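You operate a simulated robot arm through the tools that you are given. There is no shell and no other tool. Be economical: measure what you need, move in short steps, check, and stop when the job is done.

You are at the controls of a simulated two-armed robot. One attempt, no reset.

Task
Stopper the wash tub, pour in the last of the wool wash and fill it to the line.
Fine: hold the bottle as you unscrew it; cap it again and put it back; tap off. Set down upright: wool wash bottle.

The check looks at the end state, three seconds after you hand in, the way a careful person would. Anything else that was tipped, shoved, dropped, spilled or broken makes it a failure. Lids that push on must go on centred and level and be pressed home; caps that screw on are set level and turned clockwise until they are tight.

Robot
Two 6-joint arms with two-finger parallel grippers on one trunk, on a base that drives. Base frame: it is fixed to the floor where the robot stands at the start and does not move with it; the origin is under the middle of the robot, x ahead of it, y to its left, z up. Lengths are in mm, angles in rad, forces in N, time in s.
The left shoulder is at the start at [60, 187, 1147], the right one opposite. With the tool pointing down near the work surface each hand reaches from about 180 to 620 mm from the robot's upright axis, wherever it stands, measured 20 degrees to its own side. Places, roughly: barrel tap [700, -200, 900]; drain of the wash tub [600, -300, 700]; wash tub [500, -200, 700]. Payload 1.57 kg a hand.
Tool frame (each hand has its own): the origin (TCP) lies between the finger pads and is the grasp point; the fingertips stand 30 mm ahead of it; z points along the fingers, y is the line along which they close. Largest opening 110 mm; finger width 24, thickness 12; the body of the gripper, 48 by 112 mm, starts 78 mm behind the TCP.
Orientation is told as [roll, pitch, yaw] about the base's x, y, z axes, in that order, counted from this pose: with the fingers straight down and closing along the base's y, the tool's x points along the base's -x, its y along +y and its z along -z.

Tools
- The arms move only by the tool drive_tool. It takes "left_steps", "right_steps" or both (then of equal length, played together; a hand with none holds still); each is a list of rows, each a list of 6 numbers: the shift along the tool's x, y, z in units of 40 mm (1.0 is 40 mm), then the turn, a rotation vector about the tool's x, y, z in units of 6 degrees (1.0 is 6 degrees). In form: [[tx, ty, tz, rx, ry, rz], ...]. A call has 1 to 12 rows; each row shifts and turns the commanded pose from where the row before left it, along the tool's axes as they then stand. "left_gripper" and "right_gripper" are, for a hand that has rows, the closure, from 0 (fully open) to 1 (shut), set as the call begins (left out, the last holds). A call with a number of a shift or a turn outside -1 to 1 is refused whole. A row lasts 0.2 s, in which the tool goes at most 50 mm and 0.15 rad; a call with a longer step from one row to the next is refused whole, and so is a gripper value outside its range. Where a pose cannot be reached the arm comes as near as it can. A force on the tool above 40 N (or 10 N above the force at the start of the call, whichever is more), or a blocked arm, ends the call early, and 0.2 s more pass. The fingers move at their own pace (about 153 mm/s each) and stop on an object; they squeeze with about 42 N. The grip force told is the motor's: it shows also when the fingers shut on nothing. Time passes only in rows, and 0.2 s behind the last, so rows that do not move let the fingers close. It gives the time, the measured TCP pose, the force on the tool (base axes), the opening and the grip force at its end, in the units of the frame above (readings bear some noise), with the torque about the TCP (base axes, N m) and any sound that the robot's microphone picked up.
- Cameras (640 x 400 px; columns grow to the right, rows downward): "scene" is now at [15.8, -29.9, 1672.7]; the picture's right is [-0.32, -0.95, 0.00], its down [-0.75, 0.25, -0.61] and it looks along [0.58, -0.19, -0.79] (base axes); focal length 284 px, centre (320, 200). "left" rides on the left gripper at [70, -16, -141] in its tool frame; the picture's right is [0.23, 0.97, 0.00], its down [-0.86, 0.20, -0.48] and it looks along [-0.47, 0.11, 0.88] (tool axes); focal length 222 px, centre (320, 200). "right" rides on the right gripper at [70, 16, -141] in its tool frame; the picture's right is [-0.23, 0.97, 0.00], its down [-0.86, -0.20, -0.48] and it looks along [-0.47, -0.11, 0.88] (tool axes); focal length 222 px, centre (320, 200). There is no depth. A picture from a camera that has moved, and an enlarged one, comes with that camera's place and axes in the base frame and with its lens. The place of the scene camera against the robot may be out by one fixed shift of up to 18 mm in any direction.
- get_image(camera): a new picture of that camera. The clock stands still meanwhile.
- slide_trunk(by): slides the trunk up (or, below 0, down) by that many mm; the arms and the scene camera ride with it, the base frame stays. It gives what a move gives, with no picture.
- roll_base(legs): drives the robot by 1 to 6 legs, each [ahead, left, turn to the left] in mm, mm and rad, along the robot's own axes; the way and the turn of a leg run together, so that a leg with both is an arc; at most 1500 mm and 3.142 rad a leg. The arms and the cameras ride along, it lands a little off, and it stops where it bumps. It gives what a move gives.
- turn_head(pan, tilt): turns the head with the scene camera to pan (to the left, within 1.501 rad either way) and tilt (down, from -0.506 to 1.204), counted from straight ahead of the robot. It gives what a move gives.
- inspect(camera, box): a new picture of the part [left, top, right, bottom] of that camera's present view, enlarged. The clock stands still meanwhile.
- job_done(): hands the job in; it is judged then, once.

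Go step by step. Nothing tells you exact positions but the pictures and the camera data: compare them with the known pose of the tool, close in by small moves and look again before you grip or let go. The budget is 120 turns and 100 pictures, counting those below and the enlarged ones. Unless the task says otherwise, let go and move clear before handing in, and close with one line.

The tools are called after "Call:" as a command line: name --argument value ..., lists and objects as JSON in quotes. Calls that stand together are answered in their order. drive_tool: Moves the arms, as the interface text tells. Its arguments: {"type":"object","properties":{"left_steps":{"type":"array"},"left_gripper":{"type":"number"},"right_steps":{"type":"array"},"right_gripper":{"type":"number"}},"required":[]} The other tools are called the same way: slide_trunk (by) slides the trunk up or down; roll_base (legs) drives the base; turn_head (pan, tilt) turns the head that bears the scene camera; get_image (camera) takes a picture; inspect (camera, box) takes an enlarged picture of a part of a camera's view; job_done () hands the job in.

At the start:

```text
clock: 0.0
left_tool_pos: [404.0, -40.1, 1204.3]
left_tool_rot: [0.0, 0.0, -0.002]
left_force: [-0.4, -1.0, 1.1]
left_ft_torque: [-0.03, -0.02, -0.01]
left_gripper_width: 109.6
left_finger_force: 0.0
right_tool_pos: [290.1, -366.3, 1124.9]
right_tool_rot: [0.0, 0.001, -0.001]
right_force: [0.6, -0.5, 0.2]
right_ft_torque: [0.02, 0.0, 0.01]
right_gripper_width: 109.9
right_finger_force: 0.0
trunk travel left (down, up): [-775.0, 215.0]
robot x, y, heading: [-2.4, -0.5, 0.003]
head pan, tilt: [-0.321, 0.911]
```

scene: 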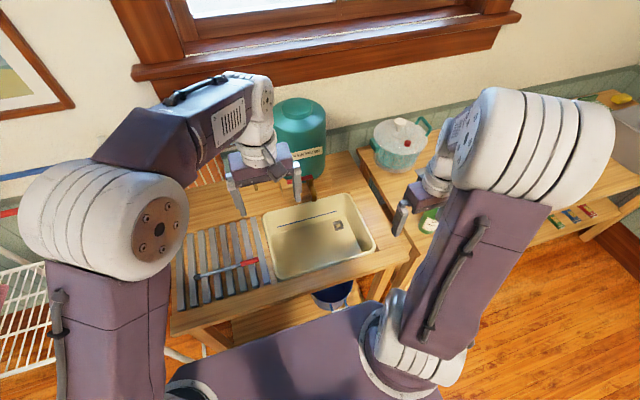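
right: 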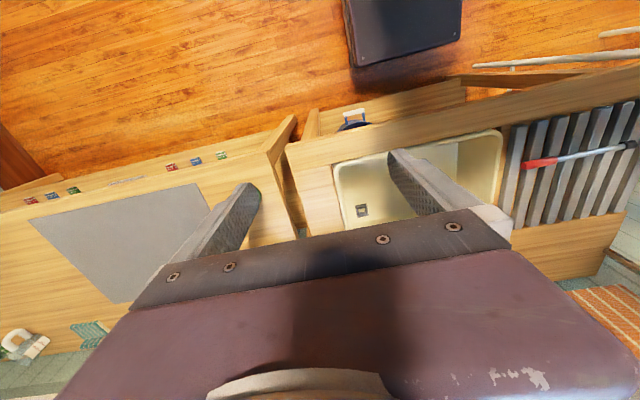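
left: 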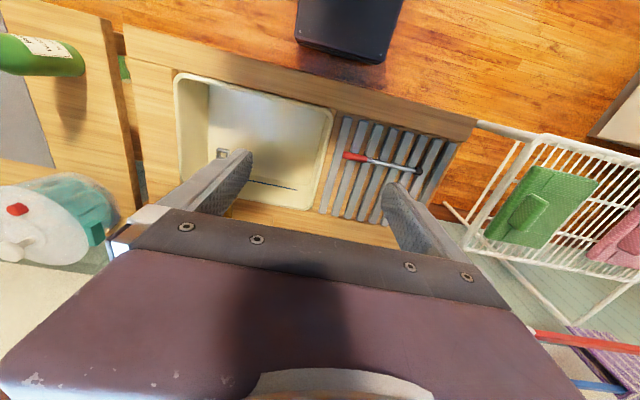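

I see the tub, the barrel with its tap behind it, a green bottle to the right of the tub and a slatted rack with a red-handled tool on it. I need closer views to find the stopper and the bottle.

Call:
inspect --camera "scene" --box '[160, 90, 400, 310]'

Call:
inspect --camera "left" --box '[0, 0, 480, 300]'

Call:
turn_head --pan -0.9 --tilt 0.8

Call:
get_image --camera "scene"

```text
1.82 times, centred on (280, 200) of scene
camera zoom: at [15.8, -29.9, 1672.7], right [-0.32, -0.95, 0.0], down [-0.75, 0.25, -0.61], along [0.58, -0.19, -0.79], focal length 516 px, centre (393, 200)
```

zoom: 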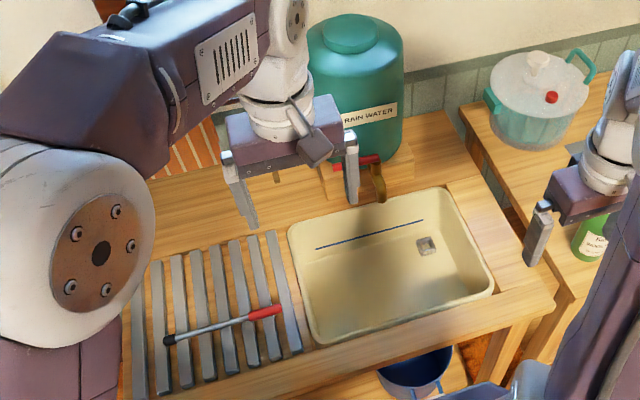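

```text
1.33 times, centred on (240, 150) of left
camera zoom: at [334.0, -55.4, 1344.8], right [-0.23, 0.97, 0.0], down [0.86, 0.2, 0.48], along [0.47, 0.11, -0.88], focal length 296 px, centre (427, 267)
```

zoom: 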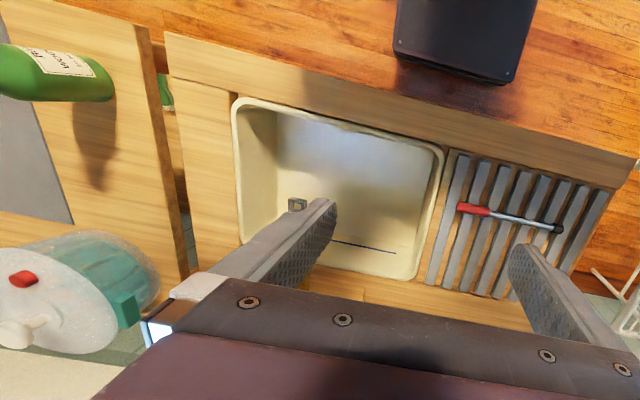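

```text
clock: 1.0
left_tool_pos: [403.9, -39.2, 1203.8]
left_tool_rot: [0.002, 0.001, 0.0]
left_force: [-0.5, 0.8, 0.6]
left_ft_torque: [-0.01, 0.01, -0.02]
left_gripper_width: 110.0
left_finger_force: 0.0
right_tool_pos: [291.7, -367.3, 1125.1]
right_tool_rot: [-0.001, -0.001, 0.002]
right_force: [0.2, 0.9, 0.0]
right_ft_torque: [-0.01, -0.01, 0.03]
right_gripper_width: 110.2
right_finger_force: 0.1
trunk travel left (down, up): [-775.0, 215.0]
robot x, y, heading: [-0.3, 3.5, -0.0]
head pan, tilt: [-0.901, 0.799]
```

```text
94 pictures are left
camera scene: at [-5.1, -69.3, 1681.3], right [-0.78, -0.62, 0.0], down [-0.45, 0.56, -0.7], along [0.43, -0.55, -0.72], focal length 284 px, centre (320, 200)
```

scene: 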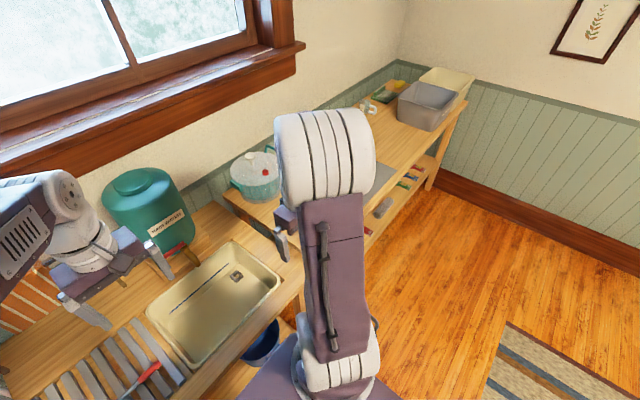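

I need to find the stopper, so I'm zooming in on the benches.

Call:
inspect --camera "scene" --box '[200, 60, 480, 260]'

Call:
inspect --camera "right" --box '[0, 90, 320, 400]'

Call:
inspect --camera "left" --box '[0, 0, 180, 120]'

Call:
turn_head --pan 0.4 --tilt 0.8

Call:
get_image --camera "scene"

```text
2.00 times, centred on (340, 160) of scene
camera zoom: at [-5.1, -69.3, 1681.3], right [-0.78, -0.62, 0.0], down [-0.45, 0.56, -0.7], along [0.43, -0.55, -0.72], focal length 568 px, centre (280, 280)
```

zoom: 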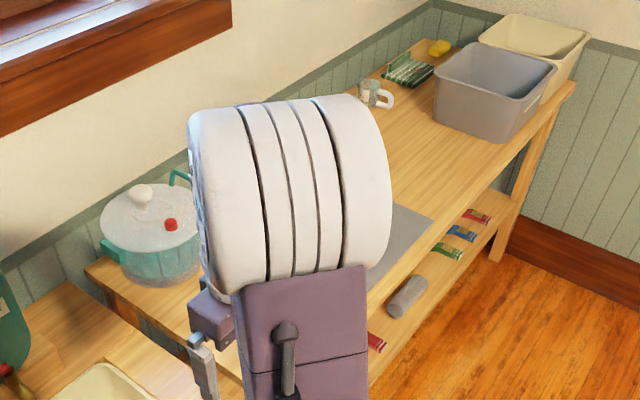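

```text
1.29 times, centred on (160, 245) of right
camera zoom: at [221.3, -350.7, 1267.1], right [0.23, 0.97, 0.0], down [0.86, -0.2, 0.48], along [0.47, -0.11, -0.88], focal length 287 px, centre (526, 142)
```

zoom: 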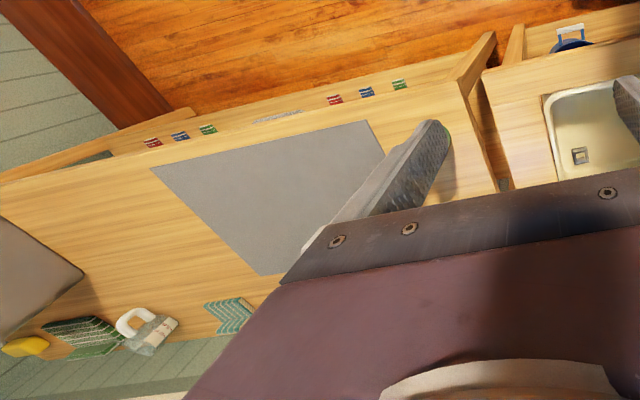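

```text
3.33 times, centred on (90, 60) of left
camera zoom: at [334.0, -55.3, 1344.8], right [-0.23, 0.97, 0.0], down [0.86, 0.2, 0.48], along [0.47, 0.11, -0.88], focal length 740 px, centre (1087, 667)
```

zoom: 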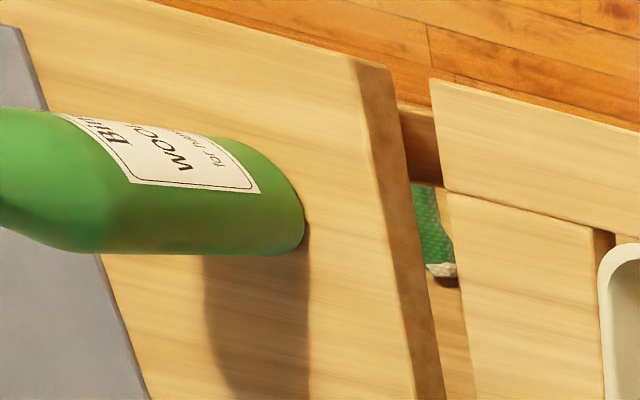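

```text
clock: 2.5
left_tool_pos: [404.3, -39.9, 1204.3]
left_tool_rot: [0.0, 0.0, 0.002]
left_force: [0.0, 0.3, 0.3]
left_ft_torque: [0.02, 0.01, -0.01]
left_gripper_width: 110.2
left_finger_force: 0.0
right_tool_pos: [290.5, -367.3, 1125.3]
right_tool_rot: [0.0, 0.001, 0.0]
right_force: [0.7, 0.7, 0.3]
right_ft_torque: [0.01, -0.03, 0.0]
right_gripper_width: 110.0
right_finger_force: 0.0
trunk travel left (down, up): [-775.0, 215.0]
robot x, y, heading: [1.3, -2.8, 0.002]
head pan, tilt: [0.4, 0.799]
```

```text
90 pictures are left
camera scene: at [19.0, 25.1, 1681.4], right [0.39, -0.92, 0.0], down [-0.66, -0.28, -0.7], along [0.64, 0.27, -0.72], focal length 284 px, centre (320, 200)
```

scene: 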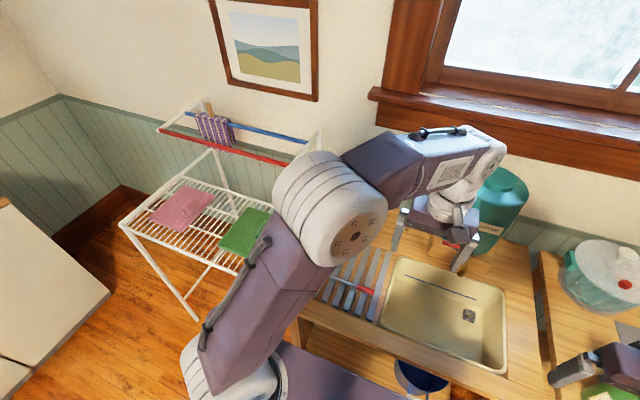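

No stopper yet. I'm zooming in on the drain, the rod and the barrel.

Call:
inspect --camera "scene" --box '[300, 240, 560, 400]'

Call:
inspect --camera "left" --box '[160, 60, 340, 220]'

Call:
inspect --camera "right" --box '[330, 80, 640, 280]'

```text
2.46 times, centred on (430, 320) of scene
camera zoom: at [19.0, 25.1, 1681.4], right [0.39, -0.92, 0.0], down [-0.66, -0.28, -0.7], along [0.64, 0.27, -0.72], focal length 699 px, centre (49, -95)
```

zoom: 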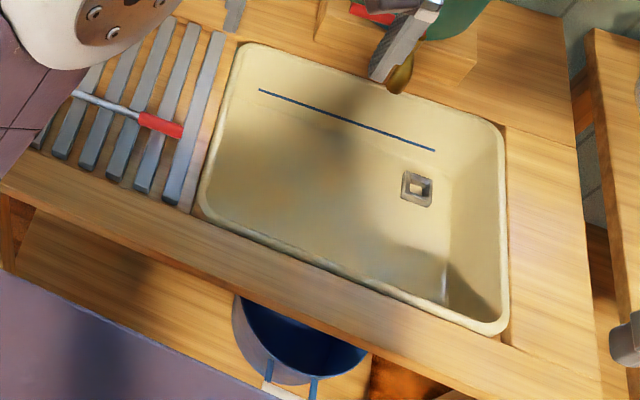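

```text
2.50 times, centred on (250, 140) of left
camera zoom: at [334.0, -55.4, 1344.8], right [-0.23, 0.97, 0.0], down [0.86, 0.2, 0.48], along [0.47, 0.11, -0.88], focal length 555 px, centre (495, 350)
```

zoom: 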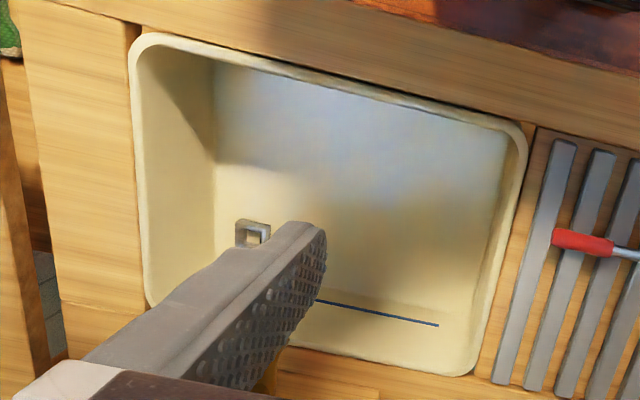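

```text
2.00 times, centred on (485, 180) of right
camera zoom: at [221.3, -350.8, 1267.1], right [0.23, 0.97, 0.0], down [0.86, -0.2, 0.48], along [0.47, -0.11, -0.88], focal length 444 px, centre (-10, 240)
```

zoom: 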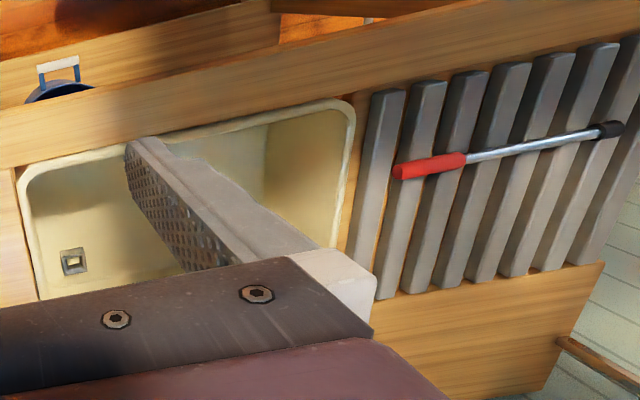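

The drain looks like a square socket. Two things could be the stopper: the rod with the black tip, and the grey piece with a white handle on the right bench. I'll zoom in on both.

Call:
inspect --camera "right" --box '[0, 310, 130, 391]'

Call:
inspect --camera "right" --box '[500, 90, 640, 190]'

Call:
inspect --camera "left" --box '[320, 110, 460, 210]'

Call:
inspect --camera "right" --box '[330, 190, 400, 230]'

```text
4.92 times, centred on (65, 350) of right
camera zoom: at [221.3, -350.8, 1267.1], right [0.23, 0.97, 0.0], down [0.86, -0.2, 0.48], along [0.47, -0.11, -0.88], focal length 1094 px, centre (1575, -541)
```

zoom: 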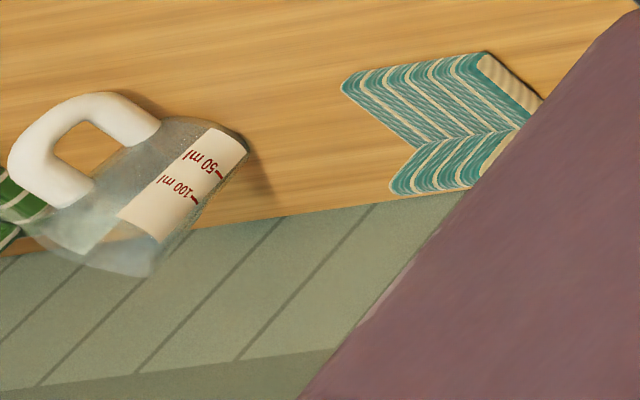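

```text
4.00 times, centred on (570, 140) of right
camera zoom: at [221.3, -350.8, 1267.1], right [0.23, 0.97, 0.0], down [0.86, -0.2, 0.48], along [0.47, -0.11, -0.88], focal length 888 px, centre (-680, 440)
```

zoom: 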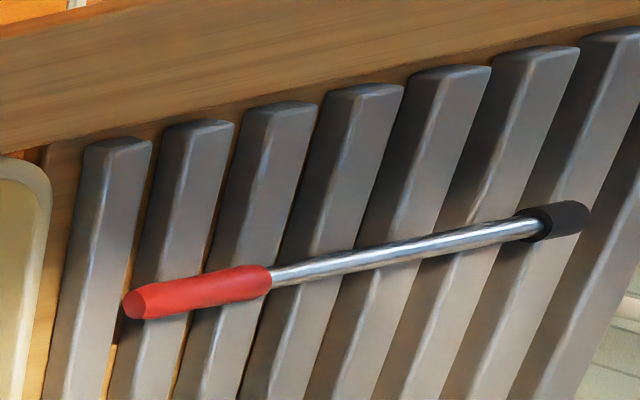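

```text
4.00 times, centred on (390, 160) of left
camera zoom: at [334.0, -55.4, 1344.8], right [-0.23, 0.97, 0.0], down [0.86, 0.2, 0.48], along [0.47, 0.11, -0.88], focal length 888 px, centre (40, 360)
```

zoom: 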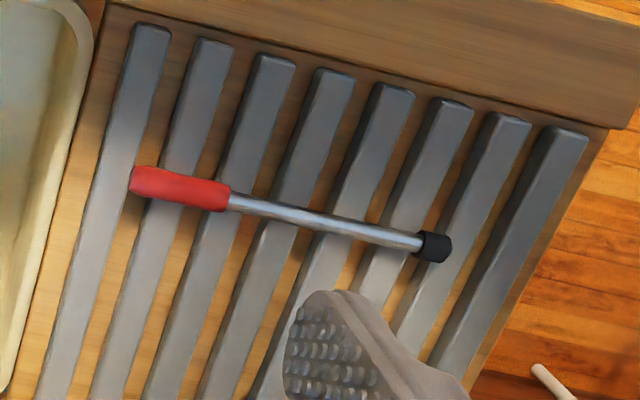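

```text
9.14 times, centred on (365, 210) of right
camera zoom: at [221.3, -350.8, 1267.1], right [0.23, 0.97, 0.0], down [0.86, -0.2, 0.48], along [0.47, -0.11, -0.88], focal length 2031 px, centre (-91, 109)
```

zoom: 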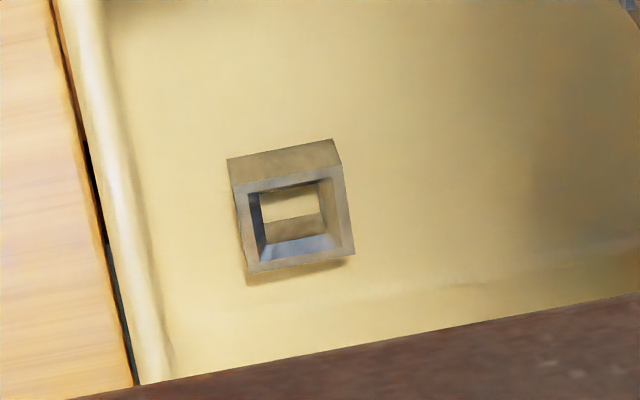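

I take the red-handled rod with the black bung to be the stopper: it lies along y at about x=480, y=35..233, z≈815. The drain collar is near [610,-307,658] and the bottle near [435,-590]. I'll bring the left hand over the handle and turn it so it closes along x.

Call:
drive_tool --left_steps '[[-0.385, 0.4, 1, 0, 0, 0], [-0.385, 0.4, 1, 0, 0, 0], [-0.385, 0.4, 1, 0, 0, 0], [-0.385, 0.4, 1, 0, 0, 0], [-0.385, 0.4, 1, 0, 0, 0], [0, 0, 0, 0, 0, 1], [0, 0, 0, 0, 0, 1], [0, 0, 0, 0, 0, 1], [0, 0, 0, 0, 0, 1], [0, 0, 0, 0, 0, 1], [0, 0, 0, 0, 0, 1], [0, 0, 0, 0, 0, 1]]' --left_gripper 0.2

Call:
drive_tool --left_steps '[[0, 0, 0, 0, 0, 1], [0, 0, 0, 0, 0, 1], [0, 0, 0, 0, 0, 1], [0, 0, 0, 0, 0, 1], [0, 0, 0, 0, 0, 1], [0, 0, 0, 0, 0, 1], [0, 0, 0, 0, 0, 1], [0, 0, 0, 0, 0, 1], [0, 0, 0, 0, 0, 0]]'

Call:
get_image --camera "left"

Call:
get_image --camera "scene"

```text
clock: 5.1
left_tool_pos: [481.2, 40.3, 1003.7]
left_tool_rot: [0.0, 0.0, -0.733]
left_force: [0.3, -0.4, 0.4]
left_ft_torque: [-0.03, 0.0, 0.0]
left_gripper_width: 88.3
left_finger_force: 0.0
right_tool_pos: [290.6, -367.5, 1124.9]
right_tool_rot: [-0.001, 0.0, 0.001]
right_force: [0.3, -0.1, -1.3]
right_ft_torque: [0.02, 0.02, 0.0]
right_gripper_width: 109.9
right_finger_force: 0.0
trunk travel left (down, up): [-775.0, 215.0]
robot x, y, heading: [-3.4, -1.2, 0.001]
head pan, tilt: [0.4, 0.799]
```

```text
clock: 7.1
left_tool_pos: [480.3, 38.7, 1004.6]
left_tool_rot: [-0.001, 0.0, -1.573]
left_force: [-0.8, -0.2, 0.2]
left_ft_torque: [-0.02, 0.02, -0.01]
left_gripper_width: 88.0
left_finger_force: 0.1
right_tool_pos: [290.8, -366.7, 1125.8]
right_tool_rot: [0.0, -0.001, -0.001]
right_force: [0.0, -0.7, 0.8]
right_ft_torque: [-0.02, 0.0, -0.02]
right_gripper_width: 110.1
right_finger_force: 0.0
trunk travel left (down, up): [-775.0, 215.0]
robot x, y, heading: [0.1, -0.1, -0.007]
head pan, tilt: [0.4, 0.799]
```

```text
82 pictures are left
camera left: at [464.2, 109.6, 1145.5], right [0.97, 0.23, 0.0], down [0.2, -0.86, 0.48], along [0.11, -0.47, -0.88], focal length 222 px, centre (320, 200)
```

left: 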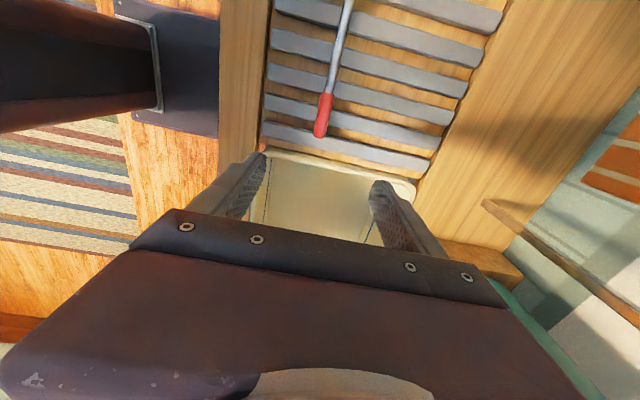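

```text
81 pictures are left
camera scene: at [19.0, 25.2, 1681.4], right [0.39, -0.92, 0.0], down [-0.66, -0.28, -0.7], along [0.64, 0.27, -0.72], focal length 284 px, centre (320, 200)
```

scene: 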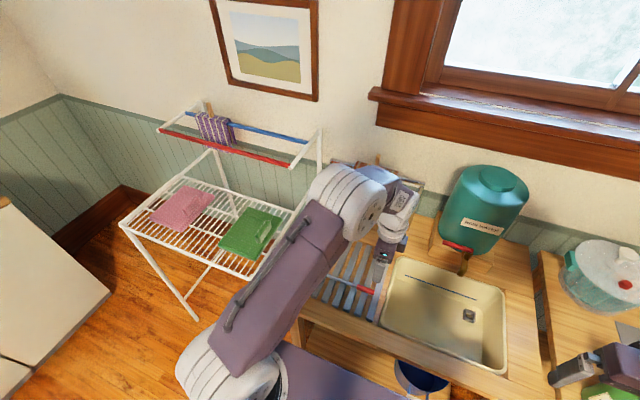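

The handle end checks out at about [480,41,811]. I'll tilt the hand 42° so the rod can later hang upright, and go down close above the handle.

Call:
drive_tool --left_steps '[[0, 0, 0, 0, 1, 0], [0, 0, 0, 0, 1, 0], [0, 0, 0, 0, 1, 0], [0, 0, 0, 0, 1, 0], [0, 0, 0, 0, 1, 0], [0, 0, 0, 0, 1, 0], [0, 0, 0, 0, 1, 0], [-0.486, 0, 0.689, 0, 0, 0], [-0.486, 0, 0.689, 0, 0, 0], [-0.486, 0, 0.689, 0, 0, 0], [-0.486, 0, 0.689, 0, 0, 0], [0, 0, 0, 0, 0, 0]]' --left_gripper 0.5

Call:
get_image --camera "left"

Call:
inspect --camera "scene" --box '[300, 160, 560, 360]'

```text
clock: 9.7
left_tool_pos: [472.2, 62.8, 871.4]
left_tool_rot: [0.001, 0.734, -1.571]
left_force: [0.1, 0.3, 0.1]
left_ft_torque: [-0.03, 0.02, 0.0]
left_gripper_width: 55.0
left_finger_force: 0.1
left hand out of reach, approached as far as the arm can: row 11
right_tool_pos: [290.2, -367.3, 1123.9]
right_tool_rot: [0.0, 0.001, 0.0]
right_force: [0.0, -0.5, -0.2]
right_ft_torque: [-0.01, 0.01, -0.05]
right_gripper_width: 110.0
right_finger_force: 0.1
trunk travel left (down, up): [-775.0, 215.0]
robot x, y, heading: [0.9, 3.4, 0.001]
head pan, tilt: [0.4, 0.799]
```

```text
80 pictures are left
camera left: at [454.9, 20.8, 1022.5], right [0.97, 0.17, 0.15], down [0.2, -0.96, -0.22], along [0.11, 0.24, -0.96], focal length 222 px, centre (320, 200)
```

left: 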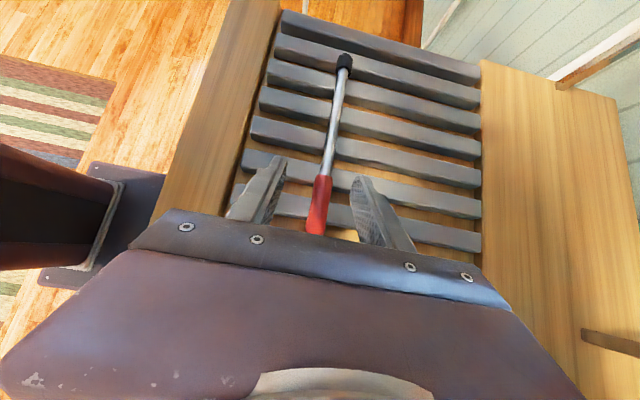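

```text
2.00 times, centred on (430, 260) of scene
camera zoom: at [18.9, 24.9, 1681.4], right [0.39, -0.92, 0.0], down [-0.66, -0.28, -0.7], along [0.64, 0.27, -0.72], focal length 568 px, centre (100, 80)
```

zoom: 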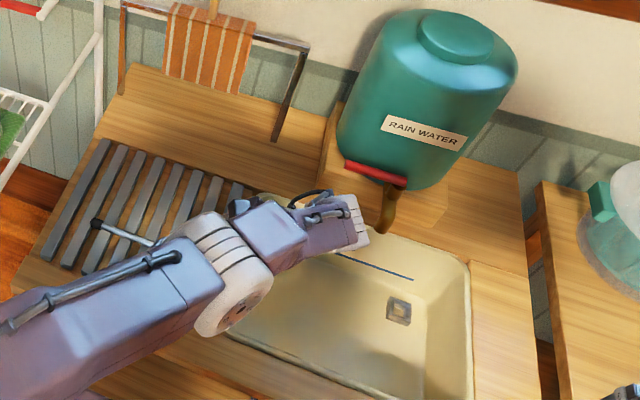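

The arm hit its reach limit, so I'll raise the hand and lower the trunk by 150 mm to compensate.

Call:
drive_tool --left_steps '[[0.627, 0, -0.697, 0, 0, 0], [0.627, 0, -0.697, 0, 0, 0], [0.627, 0, -0.697, 0, 0, 0], [0.627, 0, -0.697, 0, 0, 0]]'

Call:
slide_trunk --by -150

Call:
get_image --camera "left"

```text
clock: 10.7
left_tool_pos: [468.1, 60.7, 1019.4]
left_tool_rot: [0.0, 0.734, -1.57]
left_force: [-0.3, 0.8, 0.3]
left_ft_torque: [-0.03, -0.05, 0.01]
left_gripper_width: 54.9
left_finger_force: 0.0
right_tool_pos: [289.7, -366.9, 1125.6]
right_tool_rot: [0.0, -0.001, -0.001]
right_force: [0.8, -0.4, 0.2]
right_ft_torque: [0.02, 0.03, -0.02]
right_gripper_width: 110.0
right_finger_force: 0.0
trunk travel left (down, up): [-775.0, 215.0]
robot x, y, heading: [-0.7, -1.4, -0.001]
head pan, tilt: [0.4, 0.799]
```

```text
clock: 12.4
left_tool_pos: [469.0, 60.2, 868.4]
left_tool_rot: [0.0, 0.733, -1.571]
left_force: [-0.6, -0.4, -0.3]
left_ft_torque: [-0.05, 0.0, 0.01]
left_gripper_width: 55.0
left_finger_force: 0.0
right_tool_pos: [290.8, -366.2, 975.3]
right_tool_rot: [0.0, 0.0, 0.0]
right_force: [-0.4, 0.0, -0.7]
right_ft_torque: [0.0, 0.04, 0.02]
right_gripper_width: 110.0
right_finger_force: 0.1
trunk travel left (down, up): [-625.0, 365.0]
robot x, y, heading: [-0.6, -2.7, 0.002]
head pan, tilt: [0.4, 0.799]
```

```text
78 pictures are left
camera left: at [451.8, 18.9, 1020.4], right [0.97, 0.17, 0.15], down [0.2, -0.96, -0.22], along [0.11, 0.24, -0.96], focal length 222 px, centre (320, 200)
```

left: 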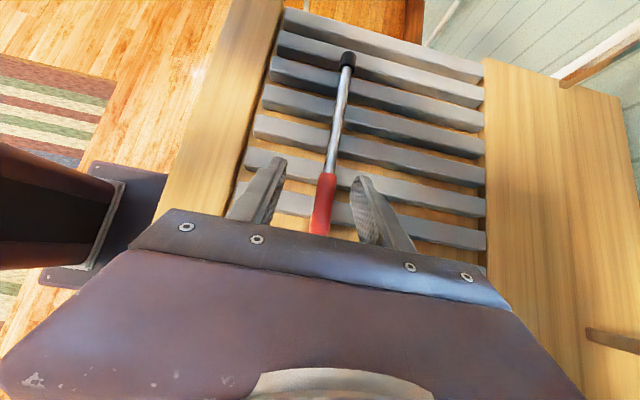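

The handle is at x≈480. I'll centre the hand over it and drop it to just above the slats.

Call:
drive_tool --left_steps '[[-0.28, 0.137, 0.22, 0, 0, 0], [-0.28, 0.137, 0.22, 0, 0, 0], [0, 0, 0, 0, 0, 0]]'

Call:
inspect --camera "left" --box '[200, 120, 440, 280]'

```text
clock: 13.2
left_tool_pos: [481.3, 53.4, 841.8]
left_tool_rot: [0.001, 0.732, -1.571]
left_force: [0.4, 0.3, -0.1]
left_ft_torque: [-0.04, 0.01, 0.01]
left_gripper_width: 55.1
left_finger_force: 0.1
right_tool_pos: [290.1, -366.7, 975.6]
right_tool_rot: [0.0, 0.0, 0.0]
right_force: [-0.6, 0.2, 0.9]
right_ft_torque: [-0.02, 0.05, 0.01]
right_gripper_width: 110.0
right_finger_force: 0.1
trunk travel left (down, up): [-625.0, 365.0]
robot x, y, heading: [-2.6, 6.5, -0.002]
head pan, tilt: [0.4, 0.799]
```

```text
2.50 times, centred on (320, 200) of left
camera zoom: at [463.7, 13.3, 992.5], right [0.97, 0.17, 0.15], down [0.2, -0.96, -0.22], along [0.11, 0.24, -0.96], focal length 555 px, centre (320, 200)
```

zoom: 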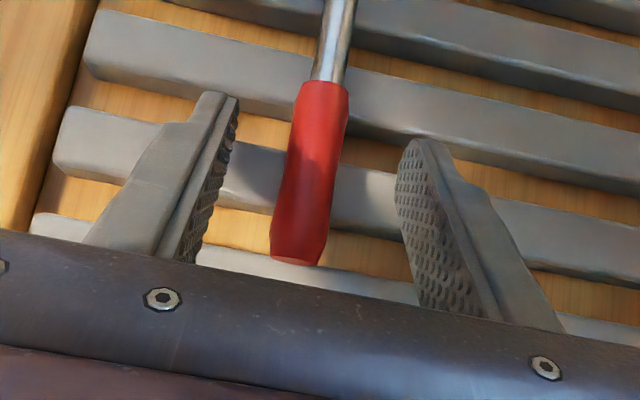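

The handle sits between the fingers. I'll lower 9 mm and close.

Call:
drive_tool --left_steps '[[-0.075, 0, 0.083, 0, 0, 0], [-0.075, 0, 0.083, 0, 0, 0], [0, 0, 0, 0, 0, 0]]'

Call:
drive_tool --left_steps '[[0, 0, 0, 0, 0, 0], [0, 0, 0, 0, 0, 0], [0, 0, 0, 0, 0, 0]]' --left_gripper 1

Call:
inspect --camera "left" --box '[200, 40, 440, 280]'

```text
clock: 14.0
left_tool_pos: [478.9, 55.8, 836.7]
left_tool_rot: [0.009, 0.737, -1.567]
left_force: [2.7, 0.8, 36.4]
left_ft_torque: [0.43, 0.95, 0.02]
left_gripper_width: 52.7
left_finger_force: 0.0
right_tool_pos: [288.9, -368.0, 975.8]
right_tool_rot: [0.0, -0.002, 0.0]
right_force: [-0.2, 0.4, -0.1]
right_ft_torque: [0.01, -0.01, 0.0]
right_gripper_width: 109.9
right_finger_force: 0.0
trunk travel left (down, up): [-625.0, 365.0]
robot x, y, heading: [0.0, -5.8, 0.001]
head pan, tilt: [0.4, 0.799]
```

```text
clock: 14.8
left_tool_pos: [475.6, 53.3, 836.3]
left_tool_rot: [0.006, 0.74, -1.566]
left_force: [-12.7, -7.6, 38.5]
left_ft_torque: [0.2, 0.82, 0.25]
left_gripper_width: 17.0
left_finger_force: 31.6
right_tool_pos: [286.6, -369.5, 975.6]
right_tool_rot: [0.002, -0.006, 0.001]
right_force: [-0.3, -0.1, 0.1]
right_ft_torque: [-0.01, 0.04, -0.01]
right_gripper_width: 110.2
right_finger_force: 0.1
trunk travel left (down, up): [-625.0, 365.0]
robot x, y, heading: [1.0, -0.0, -0.0]
head pan, tilt: [0.4, 0.799]
```

```text
1.67 times, centred on (320, 160) of left
camera zoom: at [458.2, 11.4, 987.3], right [0.97, 0.17, 0.16], down [0.2, -0.95, -0.22], along [0.11, 0.25, -0.96], focal length 370 px, centre (320, 267)
```

zoom: 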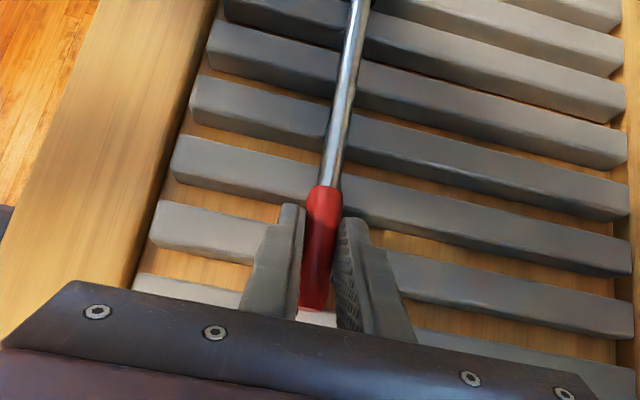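

Gripped at 17 mm wide. I'll lift and check the rod follows.

Call:
drive_tool --left_steps '[[0.167, 0, -0.186, 0, 0, 0], [0.669, 0, -0.743, 0, 0, 0], [0.669, 0, -0.743, 0, 0, 0], [0, 0, 0, 0, 0, 0]]'

Call:
inspect --camera "left" --box '[200, 0, 440, 280]'

```text
clock: 15.8
left_tool_pos: [476.5, 54.5, 921.3]
left_tool_rot: [-0.002, 0.734, -1.572]
left_force: [-0.3, -0.7, -0.1]
left_ft_torque: [-0.05, 0.02, 0.04]
left_gripper_width: 17.3
left_finger_force: 32.4
right_tool_pos: [291.0, -366.7, 974.1]
right_tool_rot: [0.001, 0.0, 0.0]
right_force: [-0.6, -0.6, -0.9]
right_ft_torque: [-0.02, 0.02, 0.0]
right_gripper_width: 110.0
right_finger_force: 0.0
trunk travel left (down, up): [-625.0, 365.0]
robot x, y, heading: [-0.9, 0.9, 0.002]
head pan, tilt: [0.4, 0.799]
```

```text
1.43 times, centred on (320, 140) of left
camera zoom: at [459.9, 12.2, 1073.3], right [0.97, 0.17, 0.15], down [0.2, -0.96, -0.22], along [0.11, 0.24, -0.96], focal length 317 px, centre (320, 286)
```

zoom: 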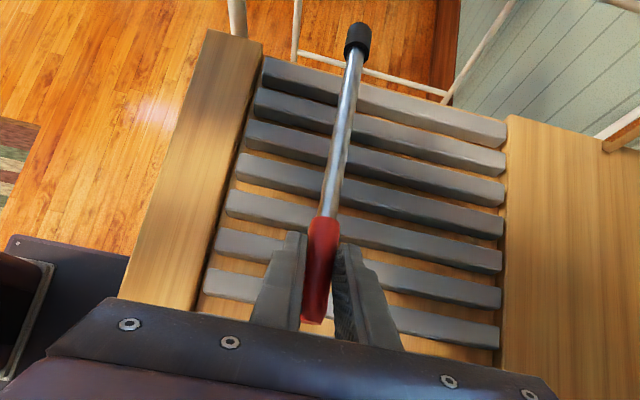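

The rod came up level in the grip. I'll lift higher and swing it so the bung points down.

Call:
drive_tool --left_steps '[[0.669, 0, -0.743, 0, 0, 0], [0.669, 0, -0.743, 0, 0, 0], [0.669, 0, -0.743, 0, 0, 0], [0, 0, 0, 0, -1, 0], [0, 0, 0, 0, -1, 0], [0, 0, 0, 0, -1, 0], [0, 0, 0, 0, -1, 0], [0, 0, 0, 0, -1, 0], [0, 0, 0, 0, -1, 0], [0, 0, 0, 0, -1, 0], [0, 0, 0, 0, -1, 0], [0, 0, 0, 0, -1, 0]]'

Call:
drive_tool --left_steps '[[0, 0, 0, 0, -1, 0], [0, 0, 0, 0, -1, 0], [0, 0, 0, 0, -1, 0], [0, 0, 0, 0, -1, 0], [0, 0, 0, 0, -1, 0], [0, 0, 0, 0, -1, 0], [0, 0, 0, 0, 0, 0]]'

Call:
roll_base --legs '[[0, -270, 0]]'

Call:
turn_head --pan -0.1 --tilt 0.8

Call:
get_image --camera "scene"

Call:
get_image --camera "left"

```text
clock: 18.4
left_tool_pos: [478.1, 56.5, 1042.8]
left_tool_rot: [0.0, -0.211, -1.572]
left_force: [-0.6, -0.1, -0.7]
left_ft_torque: [-0.03, 0.01, 0.0]
left_gripper_width: 17.6
left_finger_force: 32.4
right_tool_pos: [290.9, -366.2, 976.3]
right_tool_rot: [0.001, 0.0, 0.001]
right_force: [-0.9, 0.4, -0.1]
right_ft_torque: [-0.02, 0.0, 0.03]
right_gripper_width: 109.8
right_finger_force: 0.0
trunk travel left (down, up): [-625.0, 365.0]
robot x, y, heading: [0.1, -0.2, -0.001]
head pan, tilt: [0.4, 0.799]
```

```text
clock: 20.0
left_tool_pos: [480.1, 54.6, 1041.9]
left_tool_rot: [-0.001, -0.838, -1.57]
left_force: [1.0, -0.3, -0.4]
left_ft_torque: [0.04, 0.0, 0.0]
left_gripper_width: 17.5
left_finger_force: 32.3
right_tool_pos: [291.2, -367.4, 975.2]
right_tool_rot: [0.001, 0.0, 0.001]
right_force: [0.4, 0.5, -0.4]
right_ft_torque: [-0.01, 0.0, 0.05]
right_gripper_width: 110.1
right_finger_force: 0.1
trunk travel left (down, up): [-625.0, 365.0]
robot x, y, heading: [0.5, 0.8, -0.002]
head pan, tilt: [0.4, 0.799]
```

```text
clock: 21.9
left_tool_pos: [480.8, -217.8, 1041.0]
left_tool_rot: [-0.001, -0.837, -1.565]
left_force: [0.5, 0.9, -0.2]
left_ft_torque: [0.01, 0.01, -0.01]
left_gripper_width: 17.6
left_finger_force: 32.4
right_tool_pos: [294.1, -640.6, 977.0]
right_tool_rot: [-0.002, 0.001, 0.006]
right_force: [-0.2, -0.8, -0.5]
right_ft_torque: [0.01, 0.01, -0.03]
right_gripper_width: 110.2
right_finger_force: 0.0
trunk travel left (down, up): [-625.0, 365.0]
robot x, y, heading: [-2.6, -275.3, 0.001]
head pan, tilt: [0.4, 0.799]
```

```text
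clock: 22.9
left_tool_pos: [480.0, -216.7, 1041.6]
left_tool_rot: [-0.001, -0.837, -1.565]
left_force: [-0.7, 0.5, -0.2]
left_ft_torque: [0.04, -0.04, 0.01]
left_gripper_width: 17.7
left_finger_force: 32.3
right_tool_pos: [293.4, -640.5, 975.0]
right_tool_rot: [0.001, 0.0, 0.006]
right_force: [1.0, -0.1, -0.1]
right_ft_torque: [-0.02, -0.02, 0.01]
right_gripper_width: 109.9
right_finger_force: 0.0
trunk travel left (down, up): [-625.0, 365.0]
robot x, y, heading: [-0.8, -275.6, 0.007]
head pan, tilt: [-0.099, 0.799]
```

```text
74 pictures are left
camera scene: at [25.9, -289.6, 1531.3], right [-0.09, -1.0, 0.0], down [-0.71, 0.07, -0.7], along [0.69, -0.06, -0.72], focal length 284 px, centre (320, 200)
```

scene: 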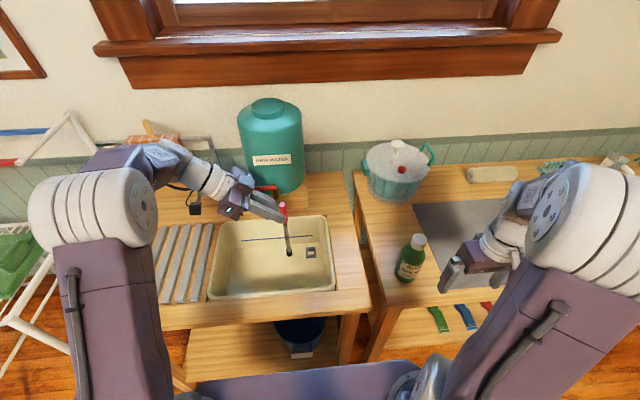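

```text
73 pictures are left
camera left: at [462.6, -64.5, 1084.5], right [0.97, 0.16, -0.17], down [0.2, -0.22, 0.96], along [0.11, -0.96, -0.24], focal length 222 px, centre (320, 200)
```

left: 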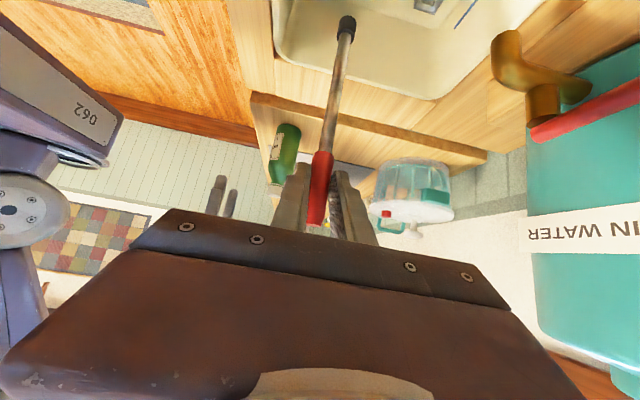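

The rod hangs vertically and the scene camera agrees with the hand to a few mm. I'll raise the right hand clear of the bottle, then drive forward so the drain is in reach.

Call:
drive_tool --right_steps '[[0, 0, -1, 0, 0, 0], [0, 0, -1, 0, 0, 0], [0, 0, -1, 0, 0, 0], [0, 0, -1, 0, 0, 0]]'

Call:
roll_base --legs '[[90, 0, 0]]'

Call:
get_image --camera "scene"

```text
clock: 23.9
left_tool_pos: [479.9, -215.7, 1041.3]
left_tool_rot: [0.0, -0.837, -1.565]
left_force: [-0.2, 0.2, -0.2]
left_ft_torque: [0.03, -0.01, 0.0]
left_gripper_width: 17.6
left_finger_force: 32.5
right_tool_pos: [290.8, -641.1, 1135.9]
right_tool_rot: [0.001, 0.001, 0.005]
right_force: [-0.7, -0.8, 0.6]
right_ft_torque: [-0.02, -0.01, 0.0]
right_gripper_width: 110.1
right_finger_force: 0.1
trunk travel left (down, up): [-625.0, 365.0]
robot x, y, heading: [0.4, -279.4, 0.001]
head pan, tilt: [-0.099, 0.799]
```

```text
clock: 25.0
left_tool_pos: [570.5, -217.1, 1041.9]
left_tool_rot: [0.0, -0.837, -1.566]
left_force: [-0.3, -0.9, -0.5]
left_ft_torque: [0.0, 0.02, -0.01]
left_gripper_width: 17.4
left_finger_force: 32.1
right_tool_pos: [381.5, -641.1, 1133.2]
right_tool_rot: [0.002, 0.001, 0.005]
right_force: [0.5, 0.1, -0.2]
right_ft_torque: [0.0, 0.07, -0.01]
right_gripper_width: 110.0
right_finger_force: 0.1
trunk travel left (down, up): [-625.0, 365.0]
robot x, y, heading: [87.9, -273.2, 0.01]
head pan, tilt: [-0.099, 0.799]
```

```text
72 pictures are left
camera scene: at [115.8, -289.6, 1531.4], right [-0.09, -1.0, 0.0], down [-0.71, 0.07, -0.7], along [0.69, -0.07, -0.72], focal length 284 px, centre (320, 200)
```

scene: 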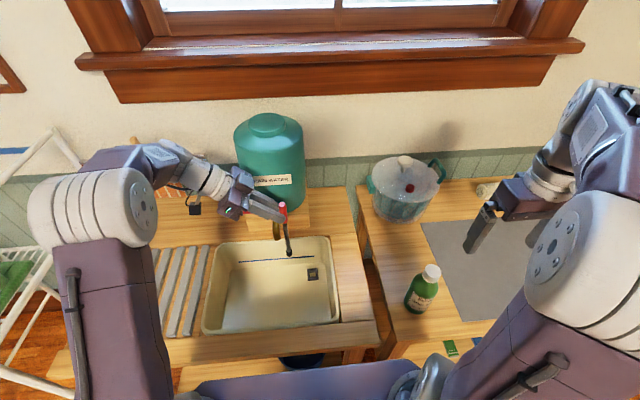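

The spout mouth is near [638,-217,856], so the hand should come in from the robot's side. I'll yaw the hand +90° about the vertical with the rod kept upright.

Call:
drive_tool --left_steps '[[-0.743, 0, -0.669, -0.743, 0, -0.669], [0, 0, 0, -0.743, 0, -0.669], [0, 0, 0, -0.743, 0, -0.669], [0, 0, 0, -0.743, 0, -0.669], [0, 0, 0, -0.743, 0, -0.669], [0, 0, 0, -0.743, 0, -0.669], [0, 0, 0, -0.743, 0, -0.669], [0, 0, 0, -0.743, 0, -0.669], [0, 0, 0, -0.743, 0, -0.669], [0, 0, 0, -0.743, 0, -0.669], [0, 0, 0, -0.743, 0, -0.669], [0, 0, 0, -0.743, 0, -0.669]]'

Call:
drive_tool --left_steps '[[0, 0, 0, -0.743, 0, -0.669], [0, 0, 0, -0.743, 0, -0.669], [0, 0, 0, -0.743, 0, -0.669], [0, 0, 0, 0, 0, 0]]'

Call:
get_image --camera "left"

```text
clock: 27.6
left_tool_pos: [568.5, -217.2, 1081.7]
left_tool_rot: [0.006, -0.832, -0.347]
left_force: [-0.3, 0.3, -0.4]
left_ft_torque: [0.0, 0.03, -0.01]
left_gripper_width: 17.6
left_finger_force: 32.4
right_tool_pos: [382.1, -640.8, 1132.4]
right_tool_rot: [-0.001, 0.001, 0.006]
right_force: [-0.9, -0.9, -0.1]
right_ft_torque: [-0.01, -0.01, 0.0]
right_gripper_width: 110.1
right_finger_force: 0.0
trunk travel left (down, up): [-625.0, 365.0]
robot x, y, heading: [90.7, -276.7, 0.005]
head pan, tilt: [-0.099, 0.799]
```

```text
clock: 28.6
left_tool_pos: [576.7, -220.4, 1088.4]
left_tool_rot: [-0.014, -0.874, -0.07]
left_force: [0.4, -0.6, -0.6]
left_ft_torque: [-0.01, -0.01, 0.0]
left_gripper_width: 17.0
left_finger_force: 32.0
left hand out of reach, approached as far as the arm can: row 1
right_tool_pos: [381.7, -641.1, 1134.5]
right_tool_rot: [0.0, 0.002, 0.005]
right_force: [-0.6, 0.2, 0.7]
right_ft_torque: [-0.03, 0.03, 0.03]
right_gripper_width: 110.0
right_finger_force: 0.0
trunk travel left (down, up): [-625.0, 365.0]
robot x, y, heading: [89.3, -278.1, 0.013]
head pan, tilt: [-0.099, 0.799]
```

```text
71 pictures are left
camera left: at [421.5, -222.8, 1125.5], right [-0.07, 0.98, -0.18], down [0.2, 0.19, 0.96], along [0.98, 0.03, -0.21], focal length 222 px, centre (320, 200)
```

left: 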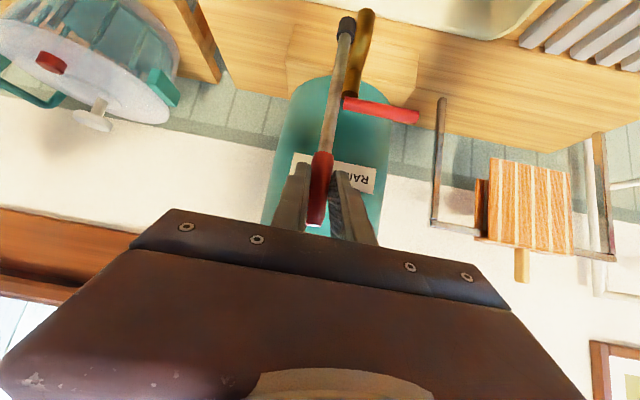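

That orientation is at the edge of reach. I'll back off the yaw by about 24° and check.

Call:
drive_tool --left_steps '[[0, 0, 0, 0.743, 0, 0.669], [0, 0, 0, 0.743, 0, 0.669], [0, 0, 0, 0.743, 0, 0.669], [0, 0, 0, 0.743, 0, 0.669], [0, 0, 0, 0, 0, 0]]'

```text
clock: 29.8
left_tool_pos: [575.8, -221.0, 1088.6]
left_tool_rot: [0.01, -0.874, -0.511]
left_force: [-0.4, -0.5, -0.8]
left_ft_torque: [-0.02, -0.01, 0.0]
left_gripper_width: 17.2
left_finger_force: 32.7
right_tool_pos: [381.8, -641.2, 1133.4]
right_tool_rot: [0.0, 0.0, 0.006]
right_force: [0.6, 0.5, -0.4]
right_ft_torque: [-0.04, 0.02, -0.05]
right_gripper_width: 110.1
right_finger_force: 0.2
trunk travel left (down, up): [-625.0, 365.0]
robot x, y, heading: [88.9, -279.4, 0.002]
head pan, tilt: [-0.099, 0.799]
```

Good. Next I'll straighten the pitch and bring the bung to about 50 mm above the drain collar.

Call:
drive_tool --left_steps '[[0, 0, 0, 0, 0.345, 0], [0.443, -0.245, 0.678, 0, 0, 0], [0.443, -0.245, 0.678, 0, 0, 0], [0.443, -0.245, 0.678, 0, 0, 0], [0.443, -0.245, 0.678, 0, 0, 0], [0.443, -0.245, 0.678, 0, 0, 0], [0.443, -0.245, 0.678, 0, 0, 0], [0, 0, 0, 0, 0, 0]]'

Call:
inspect --camera "scene" --box '[200, 190, 360, 340]'

Call:
get_image --camera "left"

```text
clock: 31.6
left_tool_pos: [604.6, -277.1, 908.7]
left_tool_rot: [-0.013, -0.835, -0.496]
left_force: [-0.2, -0.1, -0.7]
left_ft_torque: [-0.01, 0.01, 0.02]
left_gripper_width: 17.1
left_finger_force: 32.8
left hand out of reach, approached as far as the arm can: row 6, 7
right_tool_pos: [380.3, -641.5, 1133.9]
right_tool_rot: [0.0, 0.0, 0.005]
right_force: [0.6, -0.2, 0.0]
right_ft_torque: [-0.01, -0.04, 0.01]
right_gripper_width: 110.2
right_finger_force: 0.0
trunk travel left (down, up): [-625.0, 365.0]
robot x, y, heading: [93.0, -278.1, 0.003]
head pan, tilt: [-0.099, 0.799]
```

```text
2.67 times, centred on (280, 265) of scene
camera zoom: at [114.7, -289.6, 1531.4], right [-0.09, -1.0, 0.0], down [-0.71, 0.07, -0.7], along [0.69, -0.07, -0.72], focal length 757 px, centre (427, 27)
```

zoom: 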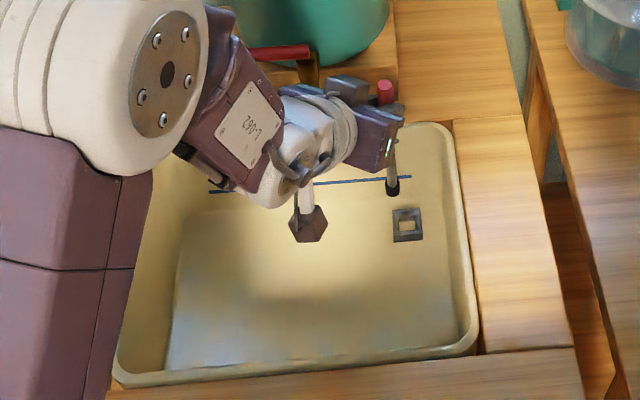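

```text
69 pictures are left
camera left: at [464.0, -216.8, 951.5], right [0.34, 0.92, -0.18], down [0.29, 0.08, 0.95], along [0.9, -0.37, -0.25], focal length 222 px, centre (320, 200)
```

left: 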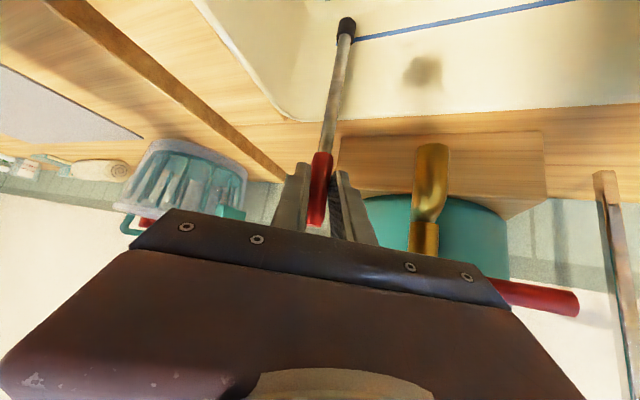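

The bung is at about (623,-289) and needs to shift (-15,-17). The arm is out of downward reach, so I'll raise both hands and lower the trunk another 150 mm.

Call:
drive_tool --left_steps '[[-0.63, -0.1375, -0.61, 0, 0, 0], [-0.63, -0.1375, -0.61, 0, 0, 0], [-0.63, -0.1375, -0.61, 0, 0, 0], [-0.63, -0.1375, -0.61, 0, 0, 0], [0, 0, 0, 0, 0, 0]]' --right_steps '[[0, 0, -1, 0, 0, 0], [0, 0, -1, 0, 0, 0], [0, 0, -1, 0, 0, 0], [0, 0, -1, 0, 0, 0], [0, 0, 0, 0, 0, 0]]'

Call:
slide_trunk --by -150

Call:
inspect --camera "scene" --box '[200, 190, 360, 340]'

```text
clock: 32.8
left_tool_pos: [590.2, -294.9, 1044.2]
left_tool_rot: [0.008, -0.836, -0.507]
left_force: [-0.5, 0.4, -0.4]
left_ft_torque: [0.0, 0.01, 0.02]
left_gripper_width: 17.0
left_finger_force: 32.4
right_tool_pos: [378.8, -639.0, 1269.3]
right_tool_rot: [-0.002, 0.002, 0.005]
right_force: [1.2, 0.1, -0.4]
right_ft_torque: [0.04, 0.0, 0.0]
right_gripper_width: 109.9
right_finger_force: 0.0
right hand out of reach, approached as far as the arm can: row 4
trunk travel left (down, up): [-625.0, 365.0]
robot x, y, heading: [88.7, -281.2, 0.004]
head pan, tilt: [-0.099, 0.799]
```

```text
clock: 34.5
left_tool_pos: [589.2, -294.1, 895.5]
left_tool_rot: [0.008, -0.837, -0.508]
left_force: [-0.8, -0.3, -0.9]
left_ft_torque: [-0.01, 0.01, 0.03]
left_gripper_width: 17.5
left_finger_force: 32.0
right_tool_pos: [378.4, -639.7, 1119.3]
right_tool_rot: [-0.002, -0.003, 0.006]
right_force: [-0.3, 0.3, -0.6]
right_ft_torque: [0.04, 0.02, 0.03]
right_gripper_width: 109.9
right_finger_force: 0.1
trunk travel left (down, up): [-475.0, 515.0]
robot x, y, heading: [91.5, -274.9, 0.007]
head pan, tilt: [-0.099, 0.799]
```

```text
2.67 times, centred on (280, 265) of scene
camera zoom: at [115.3, -289.6, 1381.4], right [-0.09, -1.0, 0.0], down [-0.71, 0.07, -0.7], along [0.69, -0.07, -0.72], focal length 757 px, centre (427, 27)
```

zoom: 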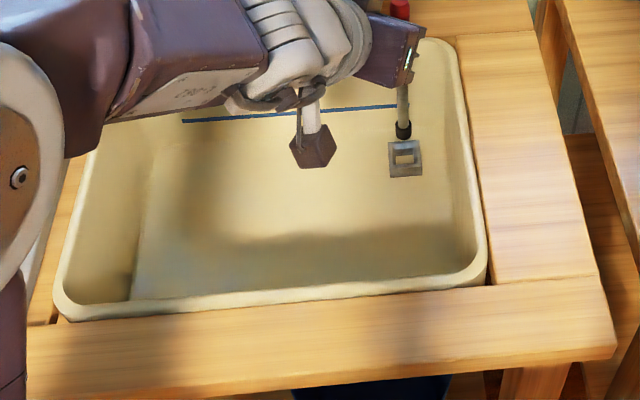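

The bung is about 45 mm above the collar and needs roughly (+4,-2) mm. I'll correct that, lower 28 mm and look again.

Call:
drive_tool --left_steps '[[-0.079, 0, 0.087, 0, 0, 0], [0.26, 0, 0.234, 0, 0, 0], [0.26, 0, 0.234, 0, 0, 0], [0, 0, 0, 0, 0, 0]]'

Call:
inspect --camera "scene" --box '[270, 200, 330, 260]'

Call:
inspect --camera "left" --box '[280, 0, 440, 100]'

```text
clock: 35.5
left_tool_pos: [591.3, -295.7, 866.7]
left_tool_rot: [0.009, -0.839, -0.506]
left_force: [0.0, 0.2, -0.6]
left_ft_torque: [0.03, -0.01, 0.0]
left_gripper_width: 17.6
left_finger_force: 32.0
right_tool_pos: [377.9, -638.1, 1119.5]
right_tool_rot: [-0.002, -0.003, 0.006]
right_force: [0.7, 1.0, 0.4]
right_ft_torque: [-0.02, -0.02, 0.02]
right_gripper_width: 110.1
right_finger_force: 0.0
trunk travel left (down, up): [-475.0, 515.0]
robot x, y, heading: [91.6, -272.6, 0.005]
head pan, tilt: [-0.099, 0.799]
```

```text
6.67 times, centred on (300, 230) of scene
camera zoom: at [115.2, -289.6, 1381.4], right [-0.09, -1.0, 0.0], down [-0.71, 0.07, -0.7], along [0.69, -0.07, -0.72], focal length 1892 px, centre (453, 0)
```

zoom: 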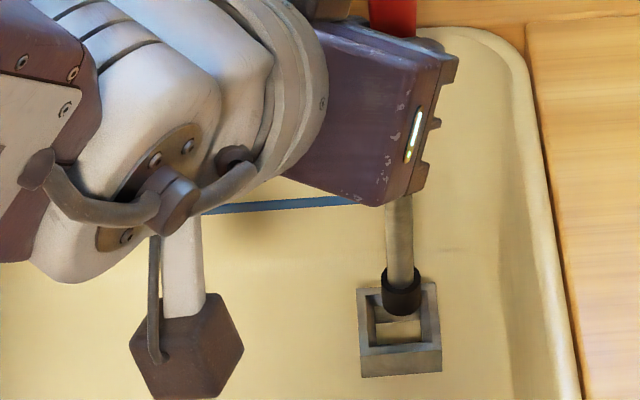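

```text
4.00 times, centred on (360, 50) of left
camera zoom: at [450.2, -237.8, 908.9], right [0.33, 0.93, -0.16], down [0.28, 0.07, 0.96], along [0.9, -0.36, -0.24], focal length 888 px, centre (160, 800)
```

zoom: 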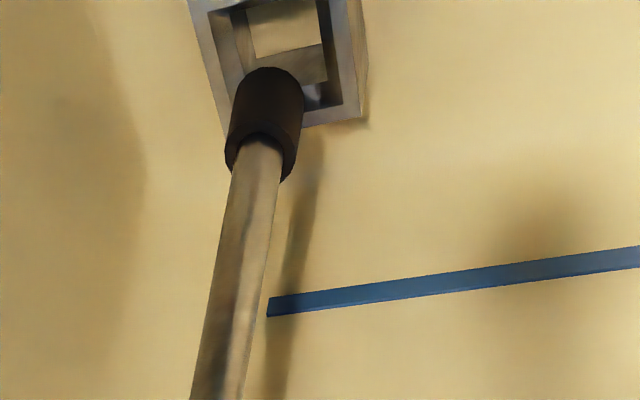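

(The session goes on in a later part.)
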